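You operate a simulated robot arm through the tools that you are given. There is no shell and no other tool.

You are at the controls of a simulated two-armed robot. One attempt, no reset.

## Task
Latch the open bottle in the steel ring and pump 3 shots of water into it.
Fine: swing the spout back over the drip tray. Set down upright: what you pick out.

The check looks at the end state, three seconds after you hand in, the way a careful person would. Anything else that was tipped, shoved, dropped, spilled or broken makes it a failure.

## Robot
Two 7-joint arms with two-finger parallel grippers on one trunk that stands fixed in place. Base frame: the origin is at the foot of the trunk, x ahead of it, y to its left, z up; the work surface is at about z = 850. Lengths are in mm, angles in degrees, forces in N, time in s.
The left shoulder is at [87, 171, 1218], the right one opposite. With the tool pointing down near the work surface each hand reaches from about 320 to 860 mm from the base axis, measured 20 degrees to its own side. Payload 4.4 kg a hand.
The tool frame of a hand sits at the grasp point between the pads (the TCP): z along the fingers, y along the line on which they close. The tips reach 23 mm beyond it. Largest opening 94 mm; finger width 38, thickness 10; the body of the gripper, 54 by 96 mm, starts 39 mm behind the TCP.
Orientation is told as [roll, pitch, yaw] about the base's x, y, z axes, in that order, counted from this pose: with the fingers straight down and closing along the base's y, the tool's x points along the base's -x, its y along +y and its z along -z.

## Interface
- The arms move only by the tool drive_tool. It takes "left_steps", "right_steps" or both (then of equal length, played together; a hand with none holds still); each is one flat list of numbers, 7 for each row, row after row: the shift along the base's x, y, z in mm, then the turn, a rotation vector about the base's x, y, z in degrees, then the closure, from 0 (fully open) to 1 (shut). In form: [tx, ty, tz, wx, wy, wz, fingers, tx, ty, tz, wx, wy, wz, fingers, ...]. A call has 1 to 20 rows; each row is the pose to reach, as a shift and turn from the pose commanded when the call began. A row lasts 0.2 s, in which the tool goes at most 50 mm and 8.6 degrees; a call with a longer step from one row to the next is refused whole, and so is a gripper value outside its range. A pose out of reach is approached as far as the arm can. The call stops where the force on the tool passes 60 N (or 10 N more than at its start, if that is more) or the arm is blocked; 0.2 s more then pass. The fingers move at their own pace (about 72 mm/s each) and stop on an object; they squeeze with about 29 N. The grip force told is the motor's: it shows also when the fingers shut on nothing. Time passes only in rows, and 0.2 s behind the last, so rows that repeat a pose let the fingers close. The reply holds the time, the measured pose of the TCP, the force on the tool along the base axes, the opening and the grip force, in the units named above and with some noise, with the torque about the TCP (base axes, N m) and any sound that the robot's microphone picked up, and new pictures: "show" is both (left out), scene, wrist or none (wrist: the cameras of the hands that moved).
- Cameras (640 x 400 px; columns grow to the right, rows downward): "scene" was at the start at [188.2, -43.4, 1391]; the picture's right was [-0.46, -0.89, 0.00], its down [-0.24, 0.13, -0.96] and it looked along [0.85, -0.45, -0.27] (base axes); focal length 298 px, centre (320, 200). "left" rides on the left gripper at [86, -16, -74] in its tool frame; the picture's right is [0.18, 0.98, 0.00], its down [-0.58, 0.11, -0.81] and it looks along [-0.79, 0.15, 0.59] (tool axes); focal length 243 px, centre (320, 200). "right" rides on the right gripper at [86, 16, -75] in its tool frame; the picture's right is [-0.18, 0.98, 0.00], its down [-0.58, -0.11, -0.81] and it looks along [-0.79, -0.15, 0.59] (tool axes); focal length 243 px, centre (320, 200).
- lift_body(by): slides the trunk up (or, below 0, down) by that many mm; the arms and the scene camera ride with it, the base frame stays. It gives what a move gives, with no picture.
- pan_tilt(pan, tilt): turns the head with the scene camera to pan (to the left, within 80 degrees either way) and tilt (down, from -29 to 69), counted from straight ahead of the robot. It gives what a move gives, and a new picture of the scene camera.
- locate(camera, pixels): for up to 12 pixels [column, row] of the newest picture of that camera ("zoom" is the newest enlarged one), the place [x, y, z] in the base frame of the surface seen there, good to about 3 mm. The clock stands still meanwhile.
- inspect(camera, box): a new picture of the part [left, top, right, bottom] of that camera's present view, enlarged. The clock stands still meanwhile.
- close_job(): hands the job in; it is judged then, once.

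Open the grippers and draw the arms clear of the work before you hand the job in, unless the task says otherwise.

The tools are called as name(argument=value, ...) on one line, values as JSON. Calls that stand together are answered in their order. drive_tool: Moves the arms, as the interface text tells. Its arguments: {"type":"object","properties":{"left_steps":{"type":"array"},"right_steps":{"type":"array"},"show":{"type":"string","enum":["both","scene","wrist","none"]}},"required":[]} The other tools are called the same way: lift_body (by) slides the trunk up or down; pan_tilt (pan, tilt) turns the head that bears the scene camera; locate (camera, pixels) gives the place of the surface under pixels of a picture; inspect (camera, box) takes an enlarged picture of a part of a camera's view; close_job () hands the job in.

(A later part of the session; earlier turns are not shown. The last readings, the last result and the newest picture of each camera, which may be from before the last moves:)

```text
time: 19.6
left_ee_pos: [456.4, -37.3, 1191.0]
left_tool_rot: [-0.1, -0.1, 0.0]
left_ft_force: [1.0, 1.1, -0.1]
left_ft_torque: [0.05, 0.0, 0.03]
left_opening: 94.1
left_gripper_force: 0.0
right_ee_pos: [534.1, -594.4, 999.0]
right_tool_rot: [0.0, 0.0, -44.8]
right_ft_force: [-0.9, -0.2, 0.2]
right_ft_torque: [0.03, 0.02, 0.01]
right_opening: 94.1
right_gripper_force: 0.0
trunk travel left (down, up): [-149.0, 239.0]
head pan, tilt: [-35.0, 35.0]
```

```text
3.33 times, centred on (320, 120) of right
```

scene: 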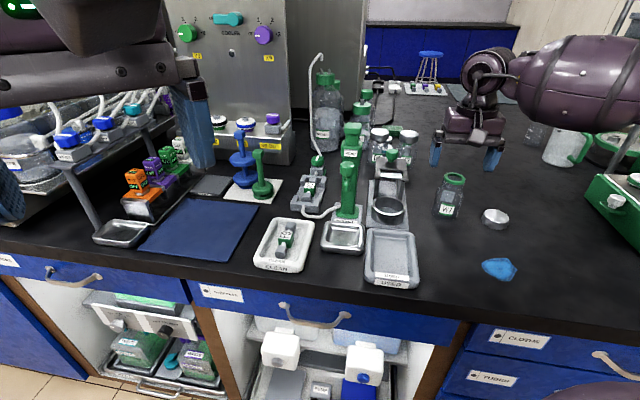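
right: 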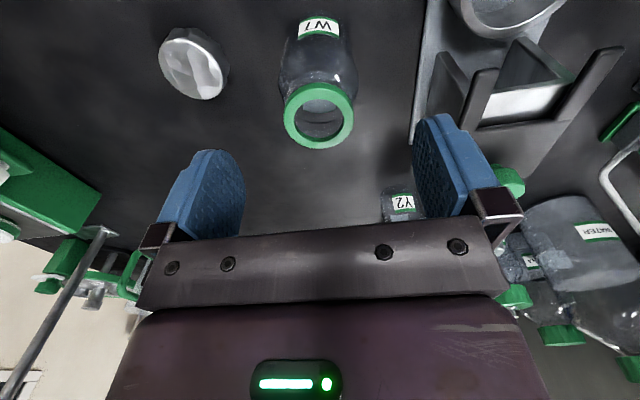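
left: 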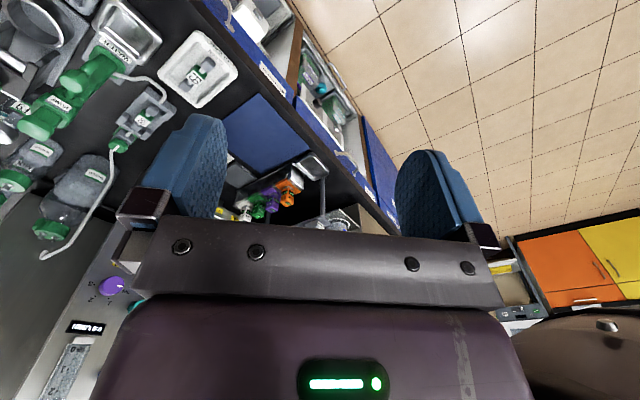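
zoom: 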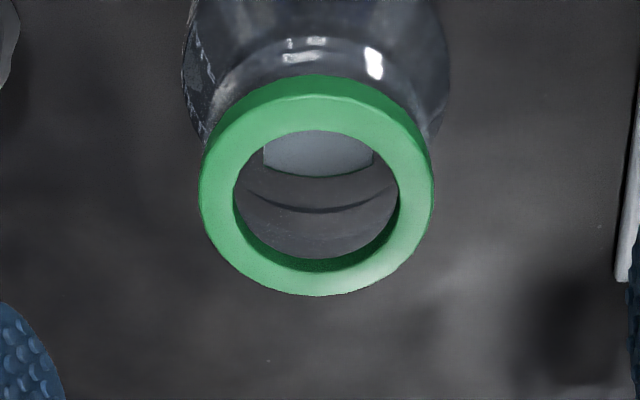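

The collar is centred at (319,118), exactly under the TCP. I descend 70 mm first, then the final part slowly while watching reach.

drive_tool(right_steps=[0, 0, -25, 0, 0, 0, 0, 0, 0, -50, 0, 0, 0, 0, 0, 0, -70, 0, 0, 0, 0, 0, 0, -78, 0, 0, 0, 0, 0, 0, -83, 0, 0, 0, 0, 0, 0, -83, 0, 0, 0, 0, 0, 0, -83, 0, 0, 0, 0], show="wrist")

```text
time: 21.2
left_ee_pos: [458.1, -37.6, 1191.3]
left_tool_rot: [-0.1, 0.0, 0.1]
left_ft_force: [0.6, 0.2, -0.1]
left_ft_torque: [-0.04, 0.0, -0.01]
left_opening: 94.0
left_gripper_force: 0.0
right_ee_pos: [534.5, -596.4, 916.6]
right_tool_rot: [0.0, 0.0, -45.0]
right_ft_force: [0.6, 0.6, -0.1]
right_ft_torque: [0.03, -0.02, 0.0]
right_opening: 94.1
right_gripper_force: 0.0
trunk travel left (down, up): [-149.0, 239.0]
head pan, tilt: [-35.0, 35.0]
```

right: 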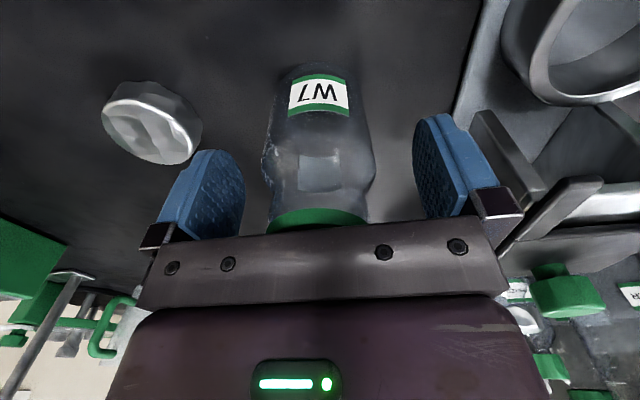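

The hand is at z≈916 with no contact, the bottle centred. I close on the body.

drive_tool(right_steps=[0, 0, 0, 0, 0, 0, 0.2, 0, 0, 0, 0, 0, 0, 0.32, 0, 0, 0, 0, 0, 0, 0.4, 0, 0, 0, 0, 0, 0, 0.5, 0, 0, 0, 0, 0, 0, 0.7, 0, 0, 0, 0, 0, 0, 1, 0, 0, 0, 0, 0, 0, 1], show="both")

```text
time: 22.8
left_ee_pos: [457.7, -38.6, 1193.2]
left_tool_rot: [0.0, 0.0, 0.0]
left_ft_force: [0.2, -0.3, 0.3]
left_ft_torque: [-0.02, 0.0, -0.02]
left_opening: 94.0
left_gripper_force: 0.0
right_ee_pos: [534.1, -595.8, 915.2]
right_tool_rot: [0.0, 0.0, -45.0]
right_ft_force: [-0.6, -0.1, 0.5]
right_ft_torque: [-0.01, 0.0, 0.0]
right_opening: 54.4
right_gripper_force: 28.8
trunk travel left (down, up): [-149.0, 239.0]
head pan, tilt: [-35.0, 35.0]
```

scene: 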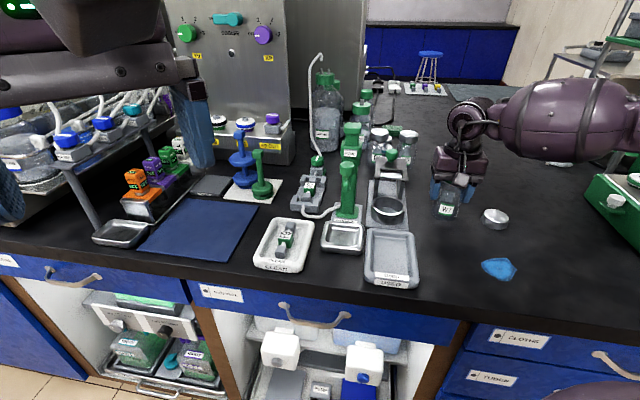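
right: 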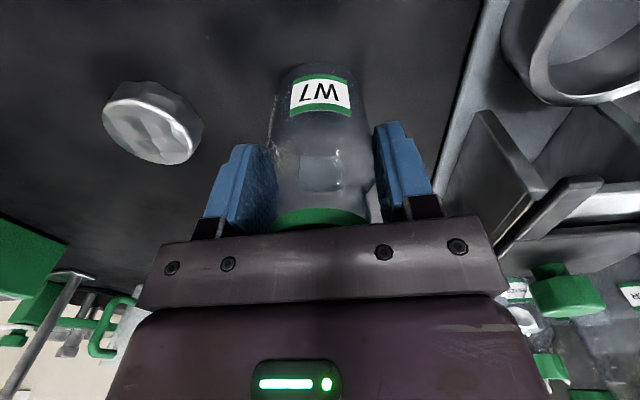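

The body is gripped at 54.4 mm. I test-lift by 12 mm to see that it holds.

drive_tool(right_steps=[0, 0, 3, 0, 0, 0, 1, 0, 0, 7, 0, 0, 0, 1, 0, 0, 12, 0, 0, 0, 1, 0, 0, 12, 0, 0, 0, 1], show="both")

```text
time: 23.8
left_ee_pos: [457.2, -39.3, 1192.4]
left_tool_rot: [0.0, 0.0, 0.0]
left_ft_force: [0.2, -0.1, -0.1]
left_ft_torque: [0.03, 0.02, 0.0]
left_opening: 94.1
left_gripper_force: 0.1
right_ee_pos: [534.8, -595.0, 927.2]
right_tool_rot: [0.0, 0.0, -45.1]
right_ft_force: [-0.1, 0.3, -1.3]
right_ft_torque: [-0.03, 0.02, -0.04]
right_opening: 54.1
right_gripper_force: 28.3
trunk travel left (down, up): [-149.0, 239.0]
head pan, tilt: [-35.0, 35.0]
```

scene: 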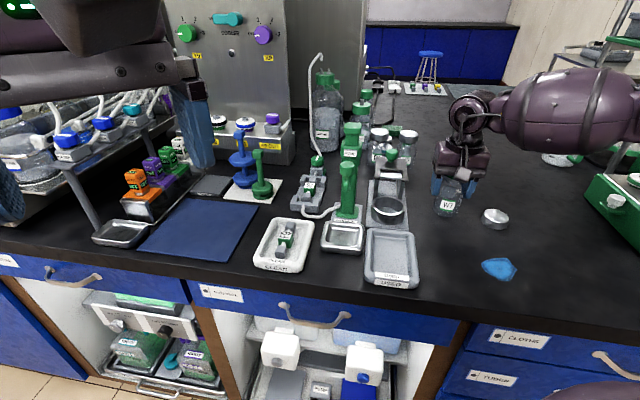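
right: 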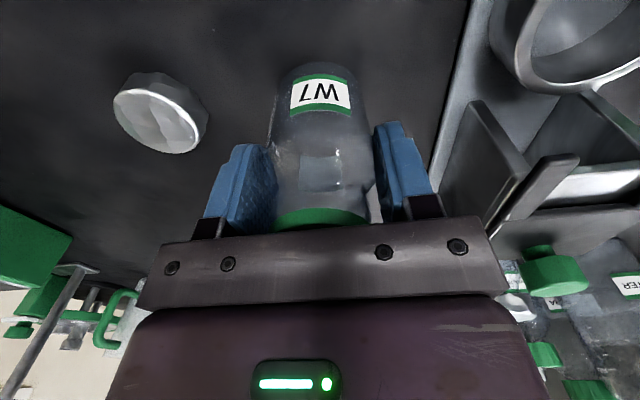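

The bottle is held. I raise it to clear the fork and carry it over to above the ring centre.

drive_tool(right_steps=[0, 0, 20, 0, 0, 0, 1, 0, 0, 45, 0, 0, 0, 1, 0, 0, 70, 0, 0, 0, 1, 0, 0, 93, 0, 0, 0, 1, 5, 9, 95, 0, 0, 0, 1, 17, 29, 95, 0, 0, 0, 1, 30, 52, 95, 0, 0, 0, 1, 45, 78, 95, 0, 0, 0, 1, 58, 101, 95, 0, 0, 0, 1, 66, 114.5, 95, 0, 0, 0, 1, 66, 114.5, 95, 0, 0, 0, 1], show="both")

```text
time: 26.2
left_ee_pos: [456.8, -38.2, 1193.1]
left_tool_rot: [0.0, 0.1, 0.0]
left_ft_force: [0.2, -0.7, 1.2]
left_ft_torque: [0.02, 0.0, 0.01]
left_opening: 93.9
left_gripper_force: 0.1
right_ee_pos: [598.2, -480.8, 1026.7]
right_tool_rot: [0.1, 0.0, -45.0]
right_ft_force: [-0.4, 0.1, -1.2]
right_ft_torque: [0.02, -0.01, 0.01]
right_opening: 54.3
right_gripper_force: 28.8
trunk travel left (down, up): [-149.0, 239.0]
head pan, tilt: [-35.0, 35.0]
```

scene: 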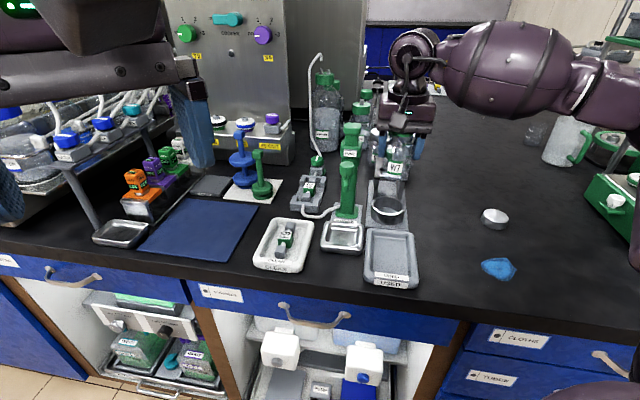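
right: 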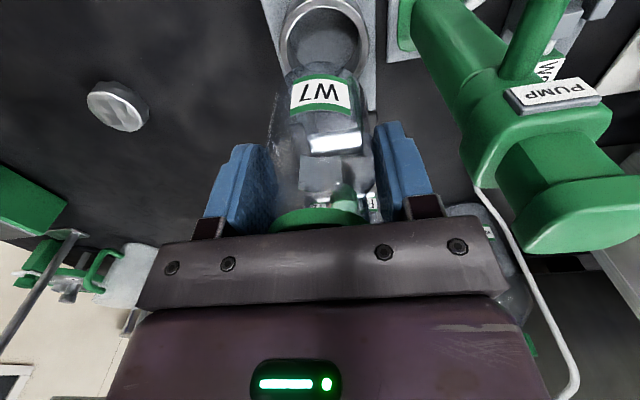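

The bottle hangs above the ring (ring at (325,35) in the wrist view). I measure the ring rim again from here to refine its centre.

inspect(camera="right", box=[250, 0, 410, 130])

locate(camera="right", pixels=[[283, 45], [365, 45], [290, 20], [360, 22], [300, 8], [350, 10], [325, 3], [290, 65], [362, 62]])

inspect(camera="scene", box=[340, 120, 440, 250])

```text
3.08 times, centred on (330, 65) of right
```

zoom: 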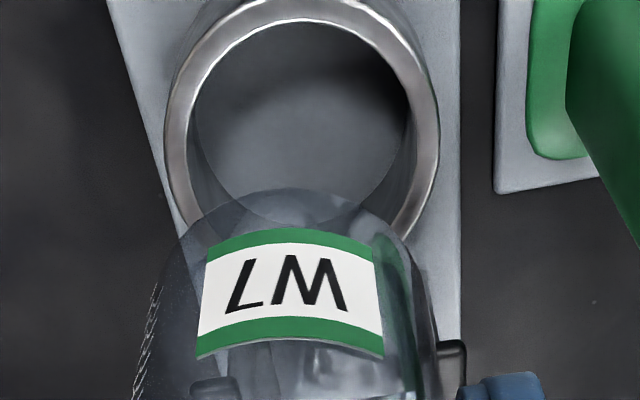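

```text
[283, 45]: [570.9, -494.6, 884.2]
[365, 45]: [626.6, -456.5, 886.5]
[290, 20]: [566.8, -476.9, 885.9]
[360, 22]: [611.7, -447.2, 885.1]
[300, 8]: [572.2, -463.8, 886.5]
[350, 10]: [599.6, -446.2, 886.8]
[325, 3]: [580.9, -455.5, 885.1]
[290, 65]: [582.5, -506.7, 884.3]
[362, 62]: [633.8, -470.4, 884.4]
```

```text
3.08 times, centred on (390, 185) of scene
```

zoom: 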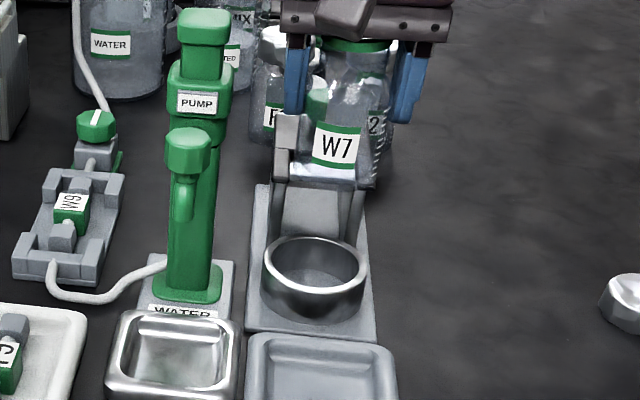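

Ring centre refits to ≈(601,-480), about 3 mm off the hand's present (598.2,-480.8). I shift by (+2.8,+1) and lower so that the bottle's base stops ~6 mm above the rim.

drive_tool(right_steps=[2.8, 1, 0, 0, 0, 0, 1, 2.8, 1, -20, 0, 0, 0, 1, 2.8, 1, -40, 0, 0, 0, 1, 2.8, 1, -58, 0, 0, 0, 1, 2.8, 1, -66, 0, 0, 0, 1, 2.8, 1, -66, 0, 0, 0, 1], show="both")

inspect(camera="right", box=[230, 0, 430, 150])

inspect(camera="scene", box=[350, 130, 430, 240])

```text
time: 27.6
left_ee_pos: [458.3, -37.9, 1193.5]
left_tool_rot: [0.0, -0.1, 0.0]
left_ft_force: [-0.2, -0.5, -0.3]
left_ft_torque: [0.0, -0.01, -0.03]
left_opening: 94.1
left_gripper_force: 0.1
right_ee_pos: [602.8, -478.5, 956.7]
right_tool_rot: [0.0, 0.1, -45.1]
right_ft_force: [0.5, -0.2, -0.4]
right_ft_torque: [0.01, -0.01, 0.01]
right_opening: 54.4
right_gripper_force: 29.1
trunk travel left (down, up): [-149.0, 239.0]
head pan, tilt: [-35.0, 35.0]
```

scene: 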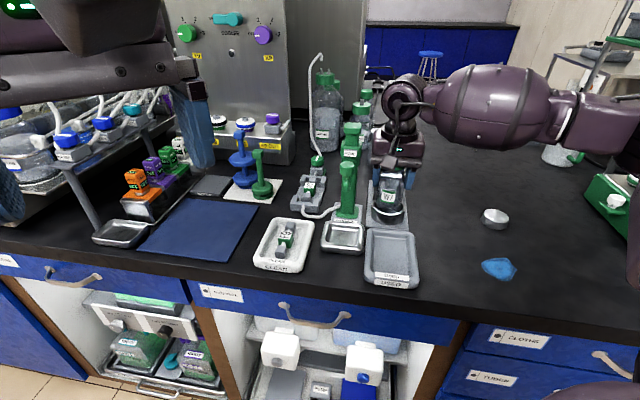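
right: 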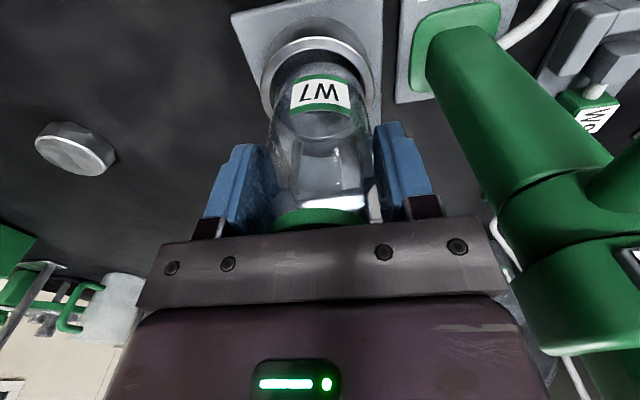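

```text
2.67 times, centred on (330, 75) of right
```

zoom: 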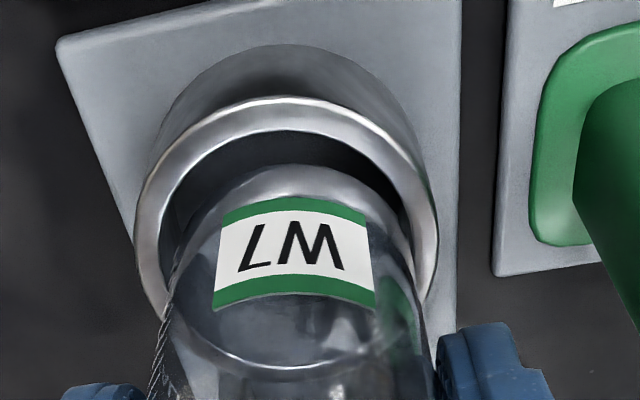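

```text
3.64 times, centred on (390, 185) of scene
```

zoom: 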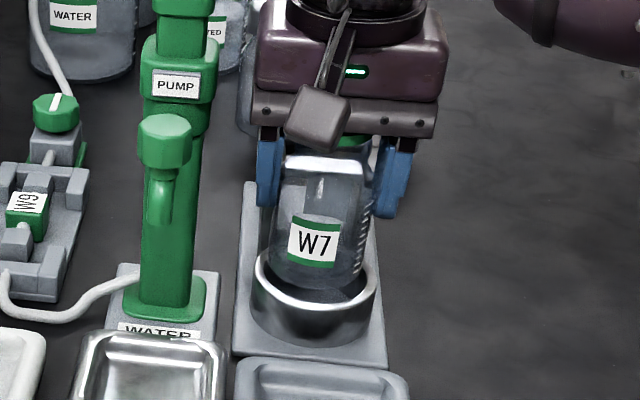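

The bottle base is just over the rim; the ring looks centred about 1 mm left of it. I correct by (-1,-0.7) and lower 16 mm into the ring, checking forces.

drive_tool(right_steps=[-1, -0.7, 0, 0, 0, 0, 1, -1, -0.7, -4, 0, 0, 0, 1, -1, -0.7, -8, 0, 0, 0, 1, -1, -0.7, -12, 0, 0, 0, 1, -1, -0.7, -16, 0, 0, 0, 1, -1, -0.7, -16, 0, 0, 0, 1], show="both")

inspect(camera="right", box=[230, 0, 430, 150])

inspect(camera="scene", box=[350, 130, 430, 240])

```text
time: 29.0
left_ee_pos: [457.4, -37.4, 1192.4]
left_tool_rot: [0.0, 0.0, 0.0]
left_ft_force: [0.4, 0.1, -0.2]
left_ft_torque: [0.01, 0.02, 0.02]
left_opening: 94.1
left_gripper_force: 0.1
right_ee_pos: [602.6, -480.9, 941.4]
right_tool_rot: [-0.1, 0.0, -45.0]
right_ft_force: [0.1, -1.0, -1.9]
right_ft_torque: [0.01, 0.0, -0.04]
right_opening: 54.1
right_gripper_force: 29.0
trunk travel left (down, up): [-149.0, 239.0]
head pan, tilt: [-35.0, 35.0]
```

scene: 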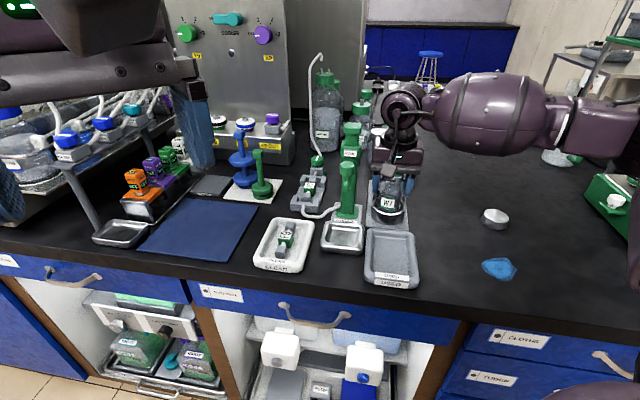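
right: 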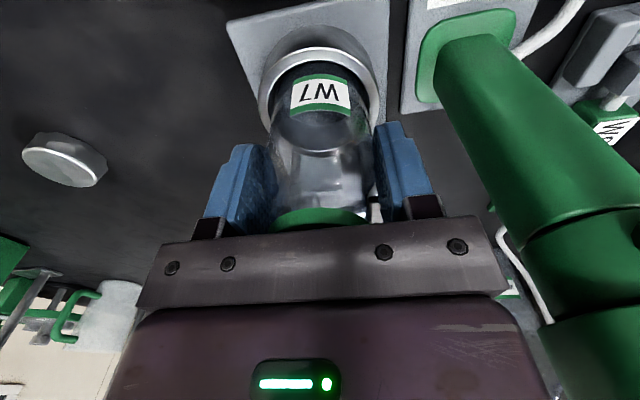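

```text
2.67 times, centred on (330, 75) of right
```

zoom: 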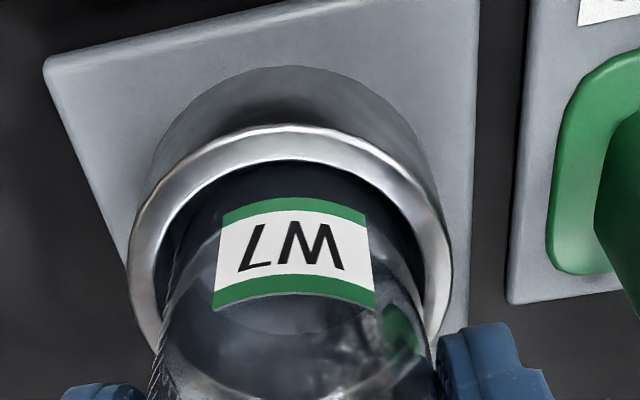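

```text
3.64 times, centred on (390, 185) of scene
```

zoom: 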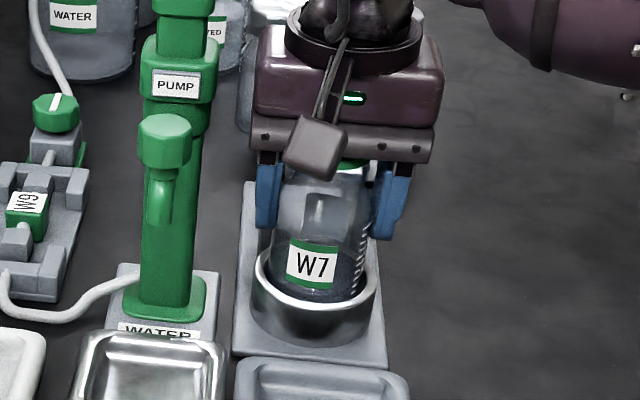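

The base is inside the ring with negligible force. I lower the remaining ~18 mm slowly to the stand's floor.

drive_tool(right_steps=[0, 0, -4, 0, 0, 0, 1, 0, 0, -8, 0, 0, 0, 1, 0, 0, -12, 0, 0, 0, 1, 0, 0, -15, 0, 0, 0, 1, 0, 0, -16, 0, 0, 0, 1, 0, 0, -16, 0, 0, 0, 1], show="both")

inspect(camera="right", box=[230, 0, 430, 150])

inspect(camera="scene", box=[350, 130, 430, 240])

```text
time: 30.4
left_ee_pos: [457.5, -37.5, 1193.5]
left_tool_rot: [-0.1, 0.0, 0.1]
left_ft_force: [0.1, 0.6, -0.4]
left_ft_torque: [-0.02, 0.0, -0.02]
left_opening: 94.0
left_gripper_force: 0.1
right_ee_pos: [603.6, -479.8, 925.7]
right_tool_rot: [0.0, 0.0, -45.0]
right_ft_force: [0.1, -0.1, -1.2]
right_ft_torque: [-0.01, 0.01, 0.0]
right_opening: 54.5
right_gripper_force: 29.3
trunk travel left (down, up): [-149.0, 239.0]
head pan, tilt: [-35.0, 35.0]
```

scene: 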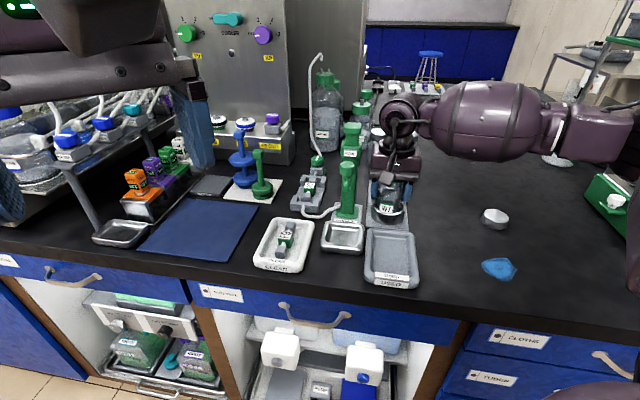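
right: 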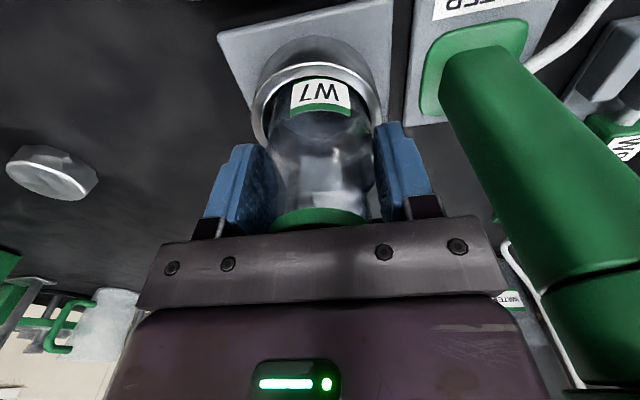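

```text
2.67 times, centred on (330, 75) of right
```

zoom: 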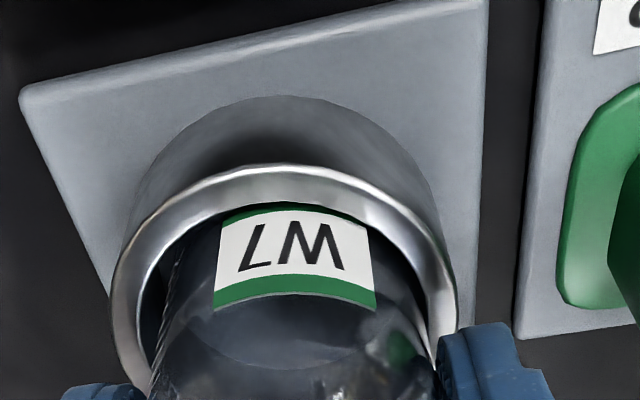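

```text
3.64 times, centred on (390, 185) of scene
```

zoom: 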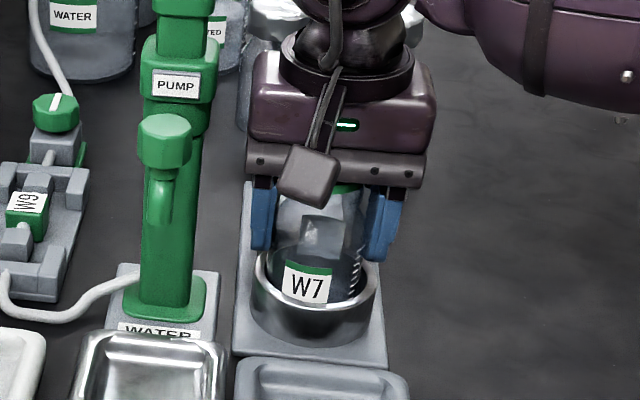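

No floor contact yet (Fz ≈ -1.2 N is the bottle's weight). I lower further in 1–1.5 mm steps.

drive_tool(right_steps=[0, 0, -1, 0, 0, 0, 1, 0, 0, -2, 0, 0, 0, 1, 0, 0, -3, 0, 0, 0, 1, 0, 0, -3, 0, 0, 0, 1], show="none")

```text
time: 31.4
left_ee_pos: [458.1, -37.6, 1193.0]
left_tool_rot: [0.0, 0.0, -0.1]
left_ft_force: [-0.3, -0.1, 0.9]
left_ft_torque: [0.01, -0.01, -0.02]
left_opening: 93.9
left_gripper_force: 0.0
right_ee_pos: [602.0, -480.5, 924.0]
right_tool_rot: [0.1, -0.1, -45.0]
right_ft_force: [0.8, 0.9, 2.7]
right_ft_torque: [0.04, 0.06, 0.02]
right_opening: 54.4
right_gripper_force: 28.9
trunk travel left (down, up): [-149.0, 239.0]
head pan, tilt: [-35.0, 35.0]
```

Fz rose to +2.7 N: the bottle rests on the floor of the stand. I open the fingers moderately and see that it stands by itself.

drive_tool(right_steps=[0, 0, -0.4, 0, 0, 0, 0.5, 0, 0, -0.4, 0, 0, 0, 0.35, 0, 0, -0.4, 0, 0, 0, 0.2, 0, 0, -0.4, 0, 0, 0, 0.2], show="both")

```text
time: 32.4
left_ee_pos: [458.0, -37.3, 1192.0]
left_tool_rot: [0.0, 0.0, 0.0]
left_ft_force: [0.5, 0.5, 0.4]
left_ft_torque: [0.0, -0.04, -0.04]
left_opening: 94.1
left_gripper_force: 0.1
right_ee_pos: [601.7, -480.0, 921.1]
right_tool_rot: [0.0, 0.0, -44.9]
right_ft_force: [0.2, -0.2, 0.3]
right_ft_torque: [-0.02, -0.01, 0.01]
right_opening: 75.3
right_gripper_force: 0.1
trunk travel left (down, up): [-149.0, 239.0]
head pan, tilt: [-35.0, 35.0]
```

scene: 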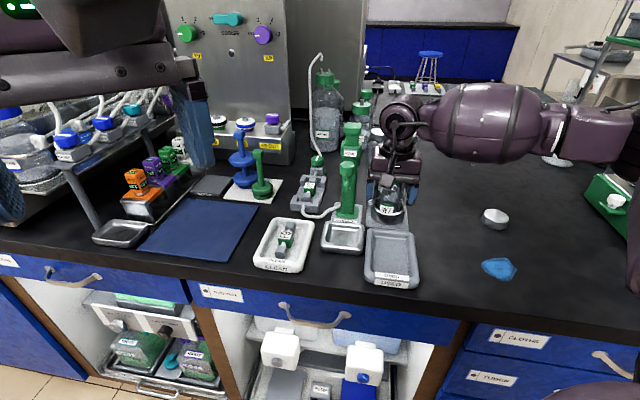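
right: 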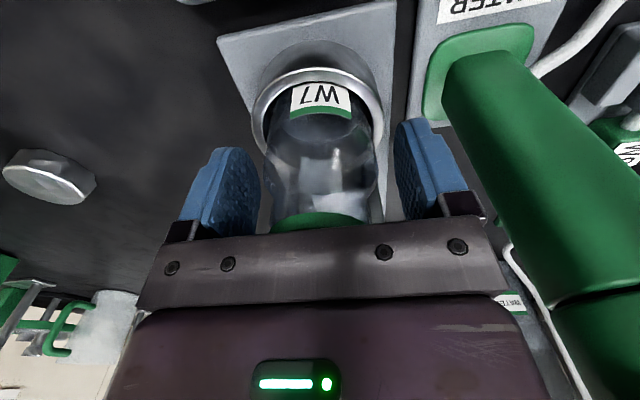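

W7 stands in the ring; the fingers are free. I raise the hand straight up by 120 mm.

drive_tool(right_steps=[0, 0, 10, 0, 0, 0, 0.2, 0, 0, 35, 0, 0, 0, 0.2, 0, 0, 70, 0, 0, 0, 0.2, 0, 0, 105, 0, 0, 0, 0.2, 0, 0, 120, 0, 0, 0, 0.2, 0, 0, 120, 0, 0, 0, 0.2], show="both")

inspect(camera="right", box=[230, 0, 430, 150])

```text
time: 33.8
left_ee_pos: [456.6, -38.2, 1192.2]
left_tool_rot: [0.0, 0.0, 0.0]
left_ft_force: [0.8, 0.7, 0.1]
left_ft_torque: [-0.03, -0.01, 0.0]
left_opening: 94.1
left_gripper_force: 0.0
right_ee_pos: [602.0, -479.8, 1042.8]
right_tool_rot: [0.0, -0.2, -45.0]
right_ft_force: [-0.5, -0.1, -0.1]
right_ft_torque: [0.0, 0.01, 0.03]
right_opening: 75.1
right_gripper_force: 0.0
trunk travel left (down, up): [-149.0, 239.0]
head pan, tilt: [-35.0, 35.0]
```

scene: 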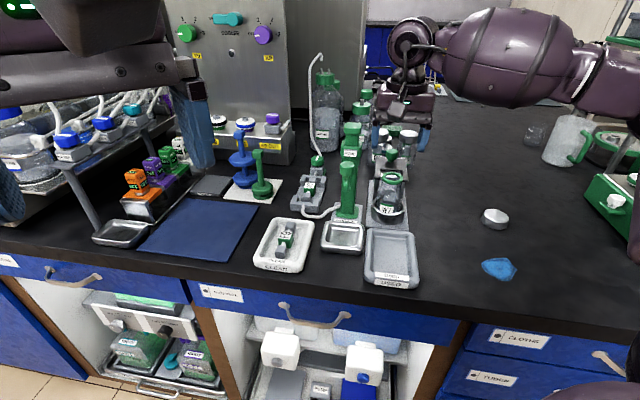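
right: 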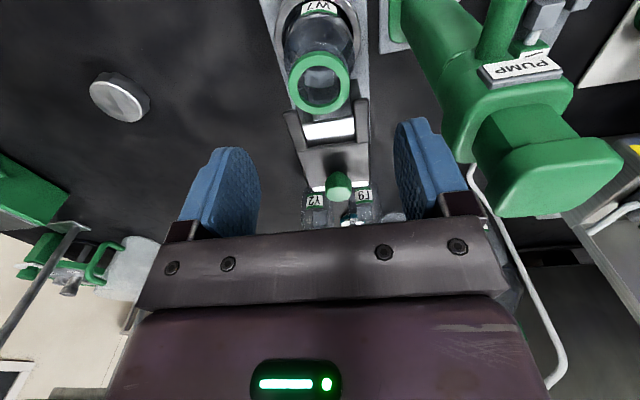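

```text
2.67 times, centred on (330, 75) of right
```

zoom: 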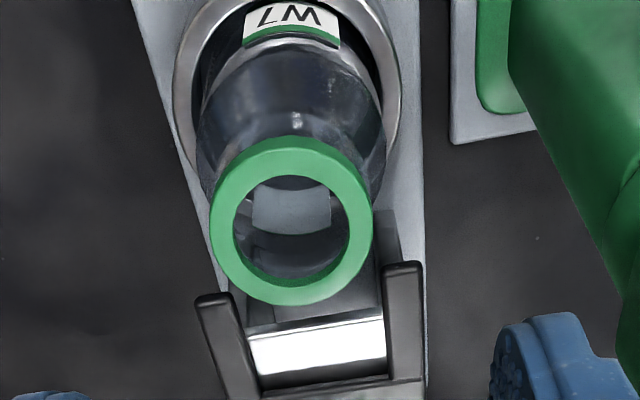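

W7 stands in the ring with the fork right behind it. I measure the collar and fork prongs from this view.

locate(camera="zoom", pixels=[[290, 145], [292, 298], [213, 222], [370, 222], [210, 300], [402, 268], [240, 300], [386, 275], [255, 370], [385, 365], [310, 340], [230, 390]])

locate(camera="right", pixels=[[338, 178], [338, 190], [315, 188], [365, 185], [313, 200], [363, 197], [320, 215], [360, 217], [300, 160], [370, 160], [338, 170], [350, 185]])

inspect(camera="right", box=[270, 90, 410, 230])

```text
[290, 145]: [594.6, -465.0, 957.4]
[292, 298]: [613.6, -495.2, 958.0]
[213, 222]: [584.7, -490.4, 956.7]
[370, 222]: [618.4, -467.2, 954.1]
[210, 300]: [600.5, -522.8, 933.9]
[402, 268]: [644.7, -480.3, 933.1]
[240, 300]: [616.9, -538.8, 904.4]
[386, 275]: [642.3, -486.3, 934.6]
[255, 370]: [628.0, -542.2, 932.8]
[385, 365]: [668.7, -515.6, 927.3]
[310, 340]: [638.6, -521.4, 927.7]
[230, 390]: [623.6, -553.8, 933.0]
```

```text
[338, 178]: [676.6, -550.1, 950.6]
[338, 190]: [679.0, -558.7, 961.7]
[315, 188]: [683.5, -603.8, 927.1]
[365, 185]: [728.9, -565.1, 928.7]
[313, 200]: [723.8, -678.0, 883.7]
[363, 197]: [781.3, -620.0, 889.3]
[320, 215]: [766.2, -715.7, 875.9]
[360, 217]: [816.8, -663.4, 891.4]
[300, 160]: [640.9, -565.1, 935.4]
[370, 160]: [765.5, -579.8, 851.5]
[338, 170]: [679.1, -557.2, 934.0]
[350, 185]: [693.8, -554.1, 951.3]
```

```text
2.86 times, centred on (340, 160) of right
```

zoom: 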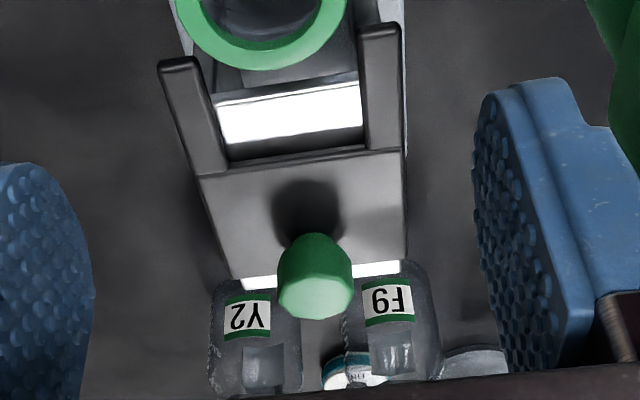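

The fork is aligned with W7 (midline within 1 mm, axis ≈135°); the knob (Ø≈27 mm) is at (678.5,-558), top z≈961. I move the hand above the knob.

drive_tool(right_steps=[10, -10, 0, 0, 0, 0, 0.3, 30, -30, 0, 0, 0, 0, 0.3, 52, -53, 0, 0, 0, 0, 0.3, 70, -71, 0, 0, 0, 0, 0.3, 76.5, -78, 0, 0, 0, 0, 0.3, 76.5, -78, 0, 0, 0, 0, 0.3], show="both")

inspect(camera="right", box=[230, 20, 410, 180])

```text
time: 35.2
left_ee_pos: [456.6, -38.2, 1193.4]
left_tool_rot: [0.0, 0.0, 0.1]
left_ft_force: [-0.4, -0.5, -0.3]
left_ft_torque: [-0.02, 0.0, 0.02]
left_opening: 93.9
left_gripper_force: 0.1
right_ee_pos: [679.9, -559.7, 1042.8]
right_tool_rot: [0.0, 0.0, -45.0]
right_ft_force: [0.2, -1.1, -0.3]
right_ft_torque: [-0.01, 0.01, 0.01]
right_opening: 66.0
right_gripper_force: 0.0
trunk travel left (down, up): [-149.0, 239.0]
head pan, tilt: [-35.0, 35.0]
```

scene: 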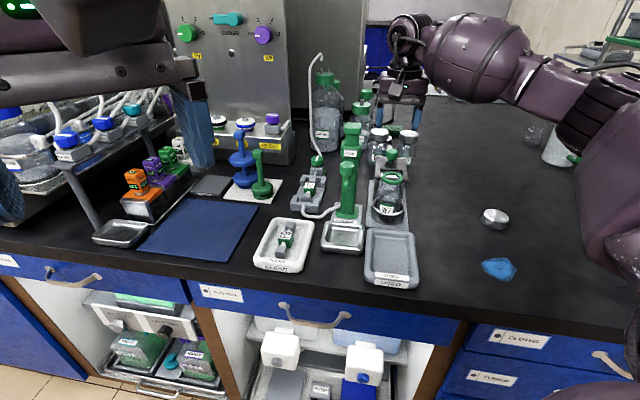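
right: 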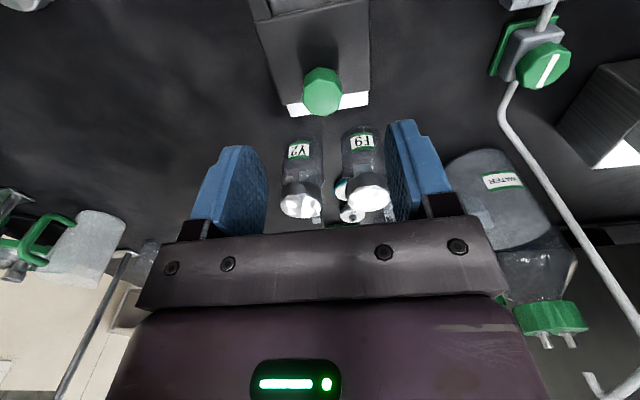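

```text
2.50 times, centred on (320, 100) of right
```

zoom: 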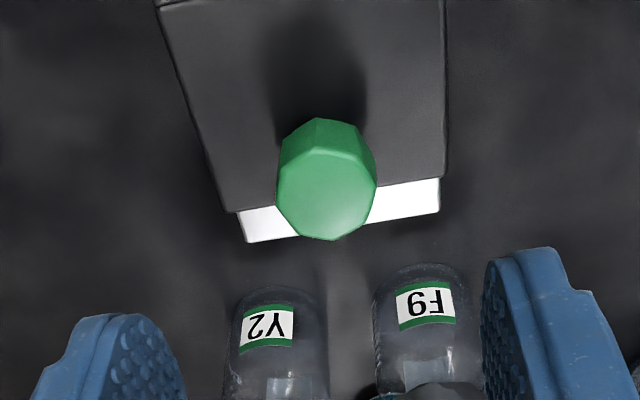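

The knob's top is at (322,96) in the wrist view. I measure it from here.

locate(camera="zoom", pixels=[[326, 190], [326, 155], [326, 232], [283, 190], [370, 190], [326, 130], [300, 270], [240, 260], [335, 20], [245, 228], [435, 200]])

```text
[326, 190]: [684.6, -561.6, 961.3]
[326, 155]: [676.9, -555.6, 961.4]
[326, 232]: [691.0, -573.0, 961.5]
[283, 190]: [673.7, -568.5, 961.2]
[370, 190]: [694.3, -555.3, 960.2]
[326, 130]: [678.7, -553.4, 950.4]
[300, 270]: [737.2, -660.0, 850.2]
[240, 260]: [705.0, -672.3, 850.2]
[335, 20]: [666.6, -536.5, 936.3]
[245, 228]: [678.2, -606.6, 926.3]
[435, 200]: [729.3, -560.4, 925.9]
```

The knob centre is ≈(684,-563), Ø≈24, top 961. I shift over it and descend to TCP z≈966 (tips ≈943, above the plate at 936).

drive_tool(right_steps=[5, -3.3, 0, 0, 0, 0, 0.3, 5, -3.3, -25, 0, 0, 0, 0.3, 5, -3.3, -50, 0, 0, 0, 0.3, 5, -3.3, -68, 0, 0, 0, 0.3, 5, -3.3, -76, 0, 0, 0, 0.3, 5, -3.3, -76, 0, 0, 0, 0.3], show="both")

```text
time: 36.6
left_ee_pos: [457.3, -38.1, 1192.3]
left_tool_rot: [0.0, 0.1, 0.0]
left_ft_force: [0.4, -0.1, -0.3]
left_ft_torque: [0.01, -0.01, -0.01]
left_opening: 94.1
left_gripper_force: 0.0
right_ee_pos: [685.6, -561.6, 964.8]
right_tool_rot: [0.1, 0.0, -44.9]
right_ft_force: [-0.6, -1.2, 0.2]
right_ft_torque: [0.03, 0.06, 0.0]
right_opening: 65.9
right_gripper_force: 0.2
trunk travel left (down, up): [-149.0, 239.0]
head pan, tilt: [-35.0, 35.0]
```

scene: 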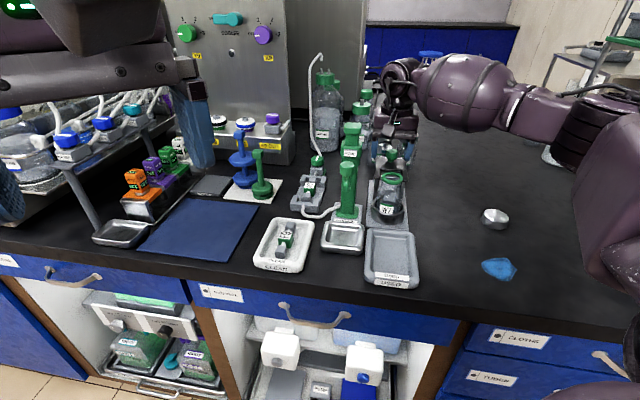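
right: 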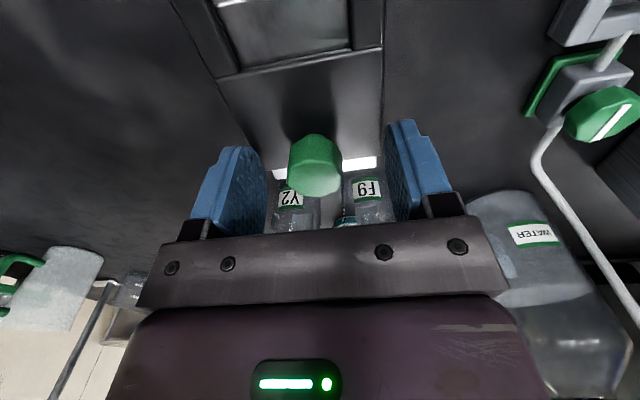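

The knob is centred at column ~315, so I shift about 2 mm along the closing line and close on the knob.

drive_tool(right_steps=[-1.6, -1.2, 0, 0, 0, 0, 0.3, -1.6, -1.2, 0, 0, 0, 0, 0.5, -1.6, -1.2, 0, 0, 0, 0, 0.65, -1.6, -1.2, 0, 0, 0, 0, 0.75, -1.6, -1.2, 0, 0, 0, 0, 1, -1.6, -1.2, 0, 0, 0, 0, 1], show="wrist")

```text
time: 38.0
left_ee_pos: [457.7, -37.8, 1191.9]
left_tool_rot: [0.0, 0.1, 0.0]
left_ft_force: [-0.4, 0.9, 0.1]
left_ft_torque: [0.0, 0.02, -0.01]
left_opening: 94.0
left_gripper_force: 0.1
right_ee_pos: [682.9, -561.5, 964.5]
right_tool_rot: [0.0, 0.0, -44.9]
right_ft_force: [-0.4, -0.6, -1.0]
right_ft_torque: [0.0, -0.43, -0.04]
right_opening: 27.9
right_gripper_force: 45.0
trunk travel left (down, up): [-149.0, 239.0]
head pan, tilt: [-35.0, 35.0]
```

right: 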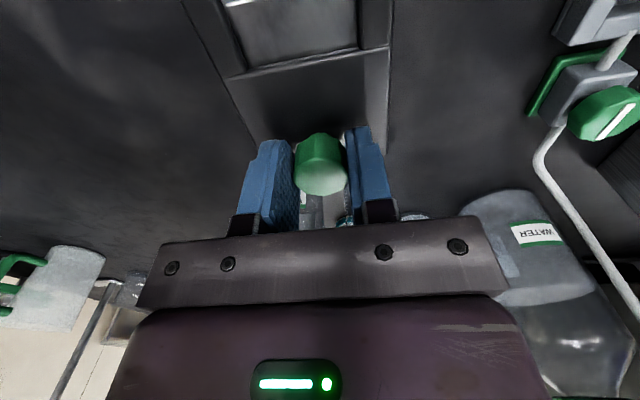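

The knob is gripped (27.9 mm). I slide it 20 mm toward the ring along (-0.707,0.707) and check the force.

drive_tool(right_steps=[-3, 3, 0, 0, 0, 0, 1, -6, 6, 0, 0, 0, 0, 1, -9, 9, 0, 0, 0, 0, 1, -12, 12, 0, 0, 0, 0, 1, -14, 14, 0, 0, 0, 0, 1, -14, 14, 0, 0, 0, 0, 1], show="both")

```text
time: 39.4
left_ee_pos: [458.8, -38.5, 1192.5]
left_tool_rot: [0.0, 0.0, 0.0]
left_ft_force: [-0.1, 0.9, -0.1]
left_ft_torque: [0.01, -0.05, -0.04]
left_opening: 94.2
left_gripper_force: 0.0
right_ee_pos: [669.8, -547.8, 964.7]
right_tool_rot: [0.0, 0.0, -44.9]
right_ft_force: [4.2, 3.0, -4.6]
right_ft_torque: [-0.52, -1.25, 0.1]
right_opening: 27.8
right_gripper_force: 45.4
trunk travel left (down, up): [-149.0, 239.0]
head pan, tilt: [-35.0, 35.0]
```

scene: 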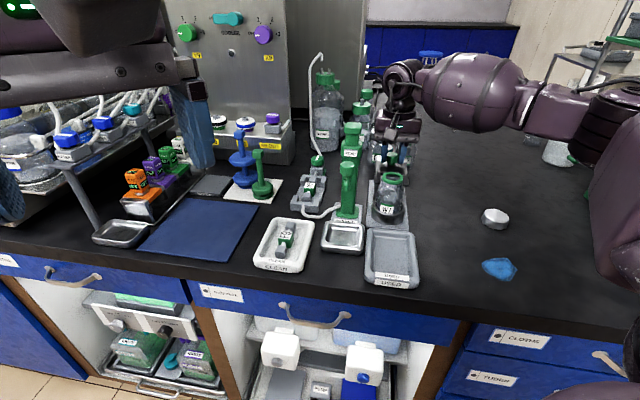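
right: 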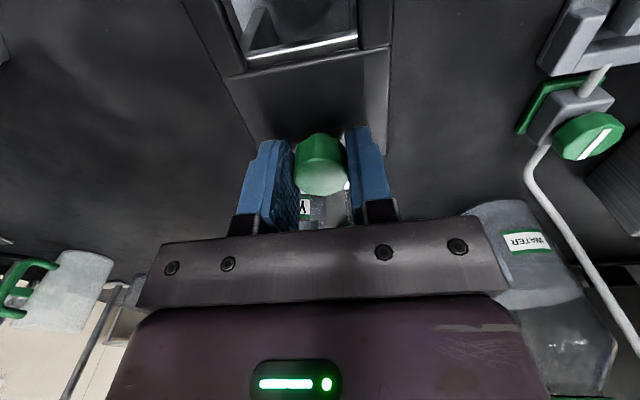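

The fork slides with the hand. I check the fork and bottle in the scene view.

inspect(camera="scene", box=[350, 140, 430, 240])

inspect(camera="right", box=[200, 0, 420, 140])

```text
4.00 times, centred on (390, 190) of scene
```

zoom: 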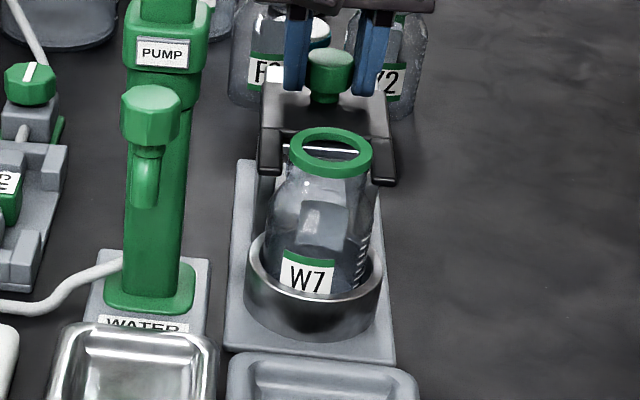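

```text
2.86 times, centred on (310, 70) of right
```

zoom: 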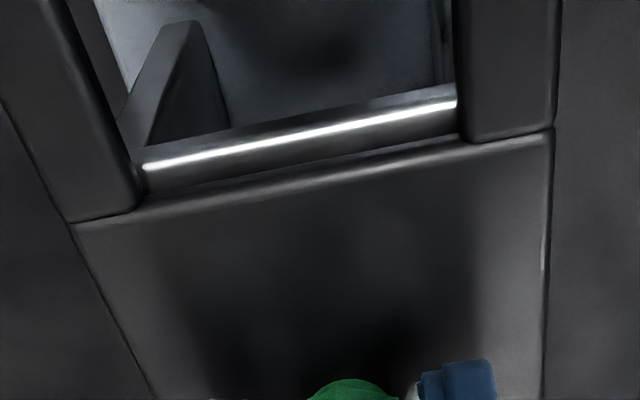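

The prongs are passing either side of W7's neck below the collar. I continue another 15 mm.

drive_tool(right_steps=[-3, 3, 0, 0, 0, 0, 1, -6, 6, 0, 0, 0, 0, 1, -9, 9, 0, 0, 0, 0, 1, -11, 11, 0, 0, 0, 0, 1, -11, 11, 0, 0, 0, 0, 1], show="both")

inspect(camera="scene", box=[350, 140, 430, 240])

```text
time: 40.6
left_ee_pos: [457.9, -38.7, 1192.9]
left_tool_rot: [0.0, 0.0, 0.1]
left_ft_force: [0.7, 0.1, 0.9]
left_ft_torque: [0.0, -0.03, -0.02]
left_opening: 94.0
left_gripper_force: 0.1
right_ee_pos: [657.7, -537.8, 965.3]
right_tool_rot: [-0.1, 0.0, -45.0]
right_ft_force: [5.5, 4.9, -3.5]
right_ft_torque: [0.8, 0.61, 0.15]
right_opening: 27.9
right_gripper_force: 45.2
trunk travel left (down, up): [-149.0, 239.0]
head pan, tilt: [-35.0, 35.0]
```

scene: 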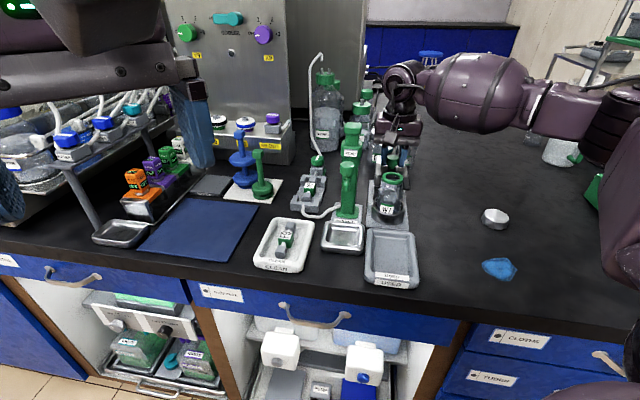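
right: 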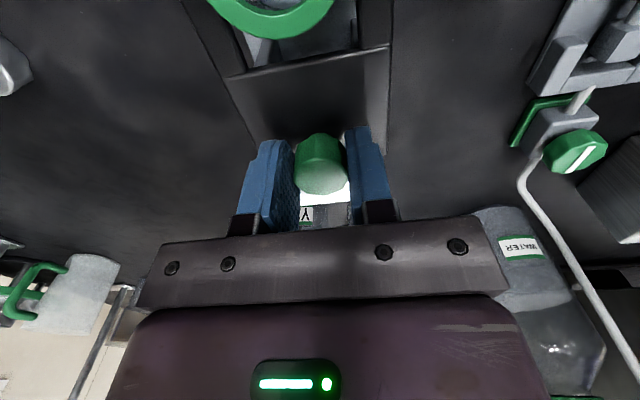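

```text
4.00 times, centred on (390, 190) of scene
```

zoom: 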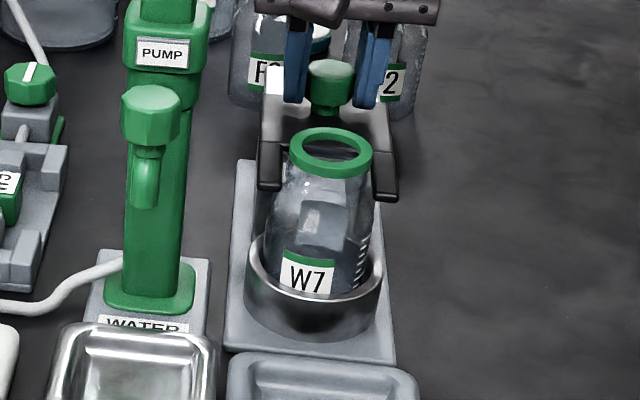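

Travel is ~36 mm and the prongs flank the neck; a slight lateral load of ~7 N suggests ~1 mm side offset. I continue in 2 mm steps with a small lateral correction, watching for the stop.

drive_tool(right_steps=[-1.2, 1.8, 0, 0, 0, 0, 1, -2.3, 3.5, 0, 0, 0, 0, 1, -3.6, 4.8, 0, 0, 0, 0, 1, -5, 6.2, 0, 0, 0, 0, 1, -6.4, 7.6, 0, 0, 0, 0, 1, -6.4, 7.6, 0, 0, 0, 0, 1], show="both")

inspect(camera="scene", box=[350, 140, 430, 240])

inspect(camera="right", box=[180, 0, 420, 150])

```text
time: 42.0
left_ee_pos: [457.2, -38.0, 1191.8]
left_tool_rot: [0.0, 0.0, 0.0]
left_ft_force: [0.2, 0.1, -0.5]
left_ft_torque: [0.01, 0.04, 0.01]
left_opening: 94.1
left_gripper_force: 0.1
right_ee_pos: [651.4, -530.6, 965.3]
right_tool_rot: [-0.1, 0.1, -44.9]
right_ft_force: [0.1, -0.5, -7.8]
right_ft_torque: [0.15, -0.07, -0.02]
right_opening: 27.8
right_gripper_force: 45.2
trunk travel left (down, up): [-149.0, 239.0]
head pan, tilt: [-35.0, 35.0]
```

scene: 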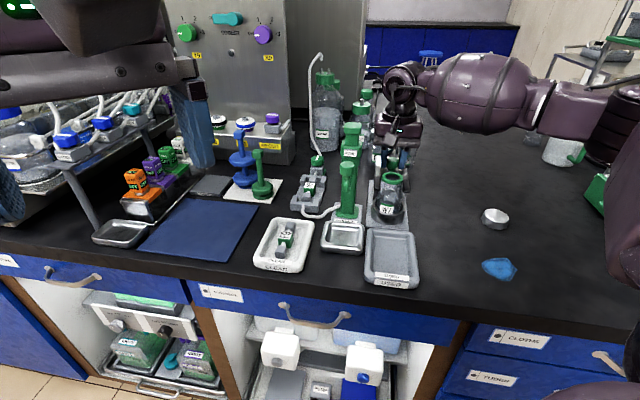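
right: 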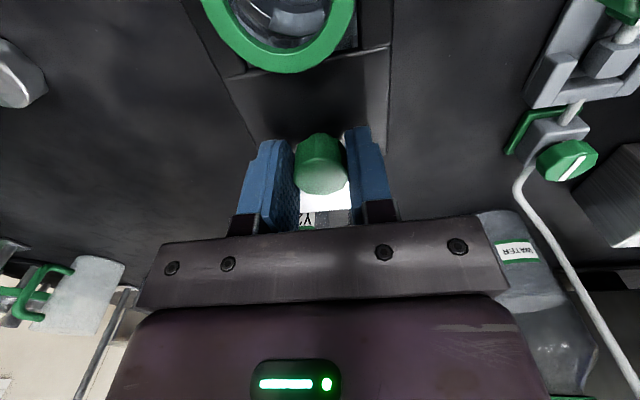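

```text
4.00 times, centred on (390, 190) of scene
```

zoom: 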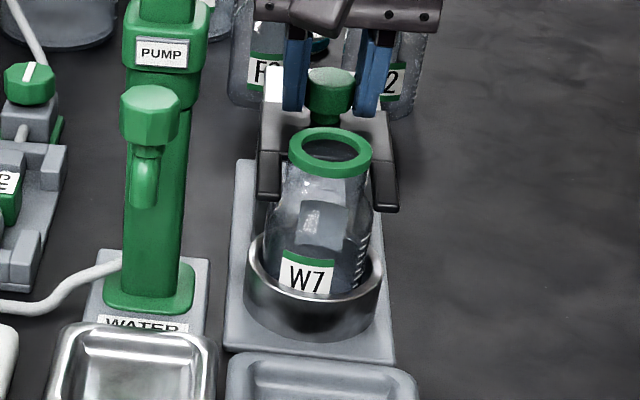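

```text
2.67 times, centred on (300, 75) of right
```

zoom: 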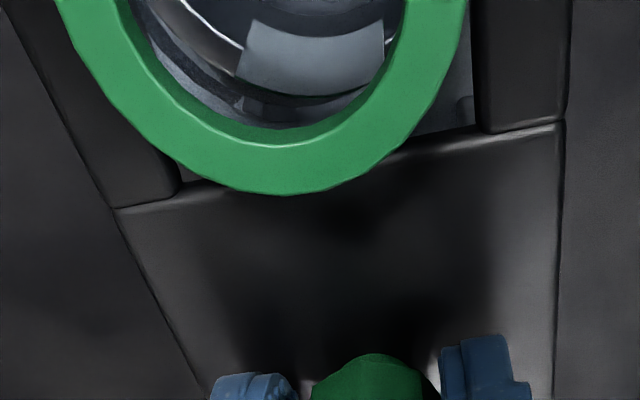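

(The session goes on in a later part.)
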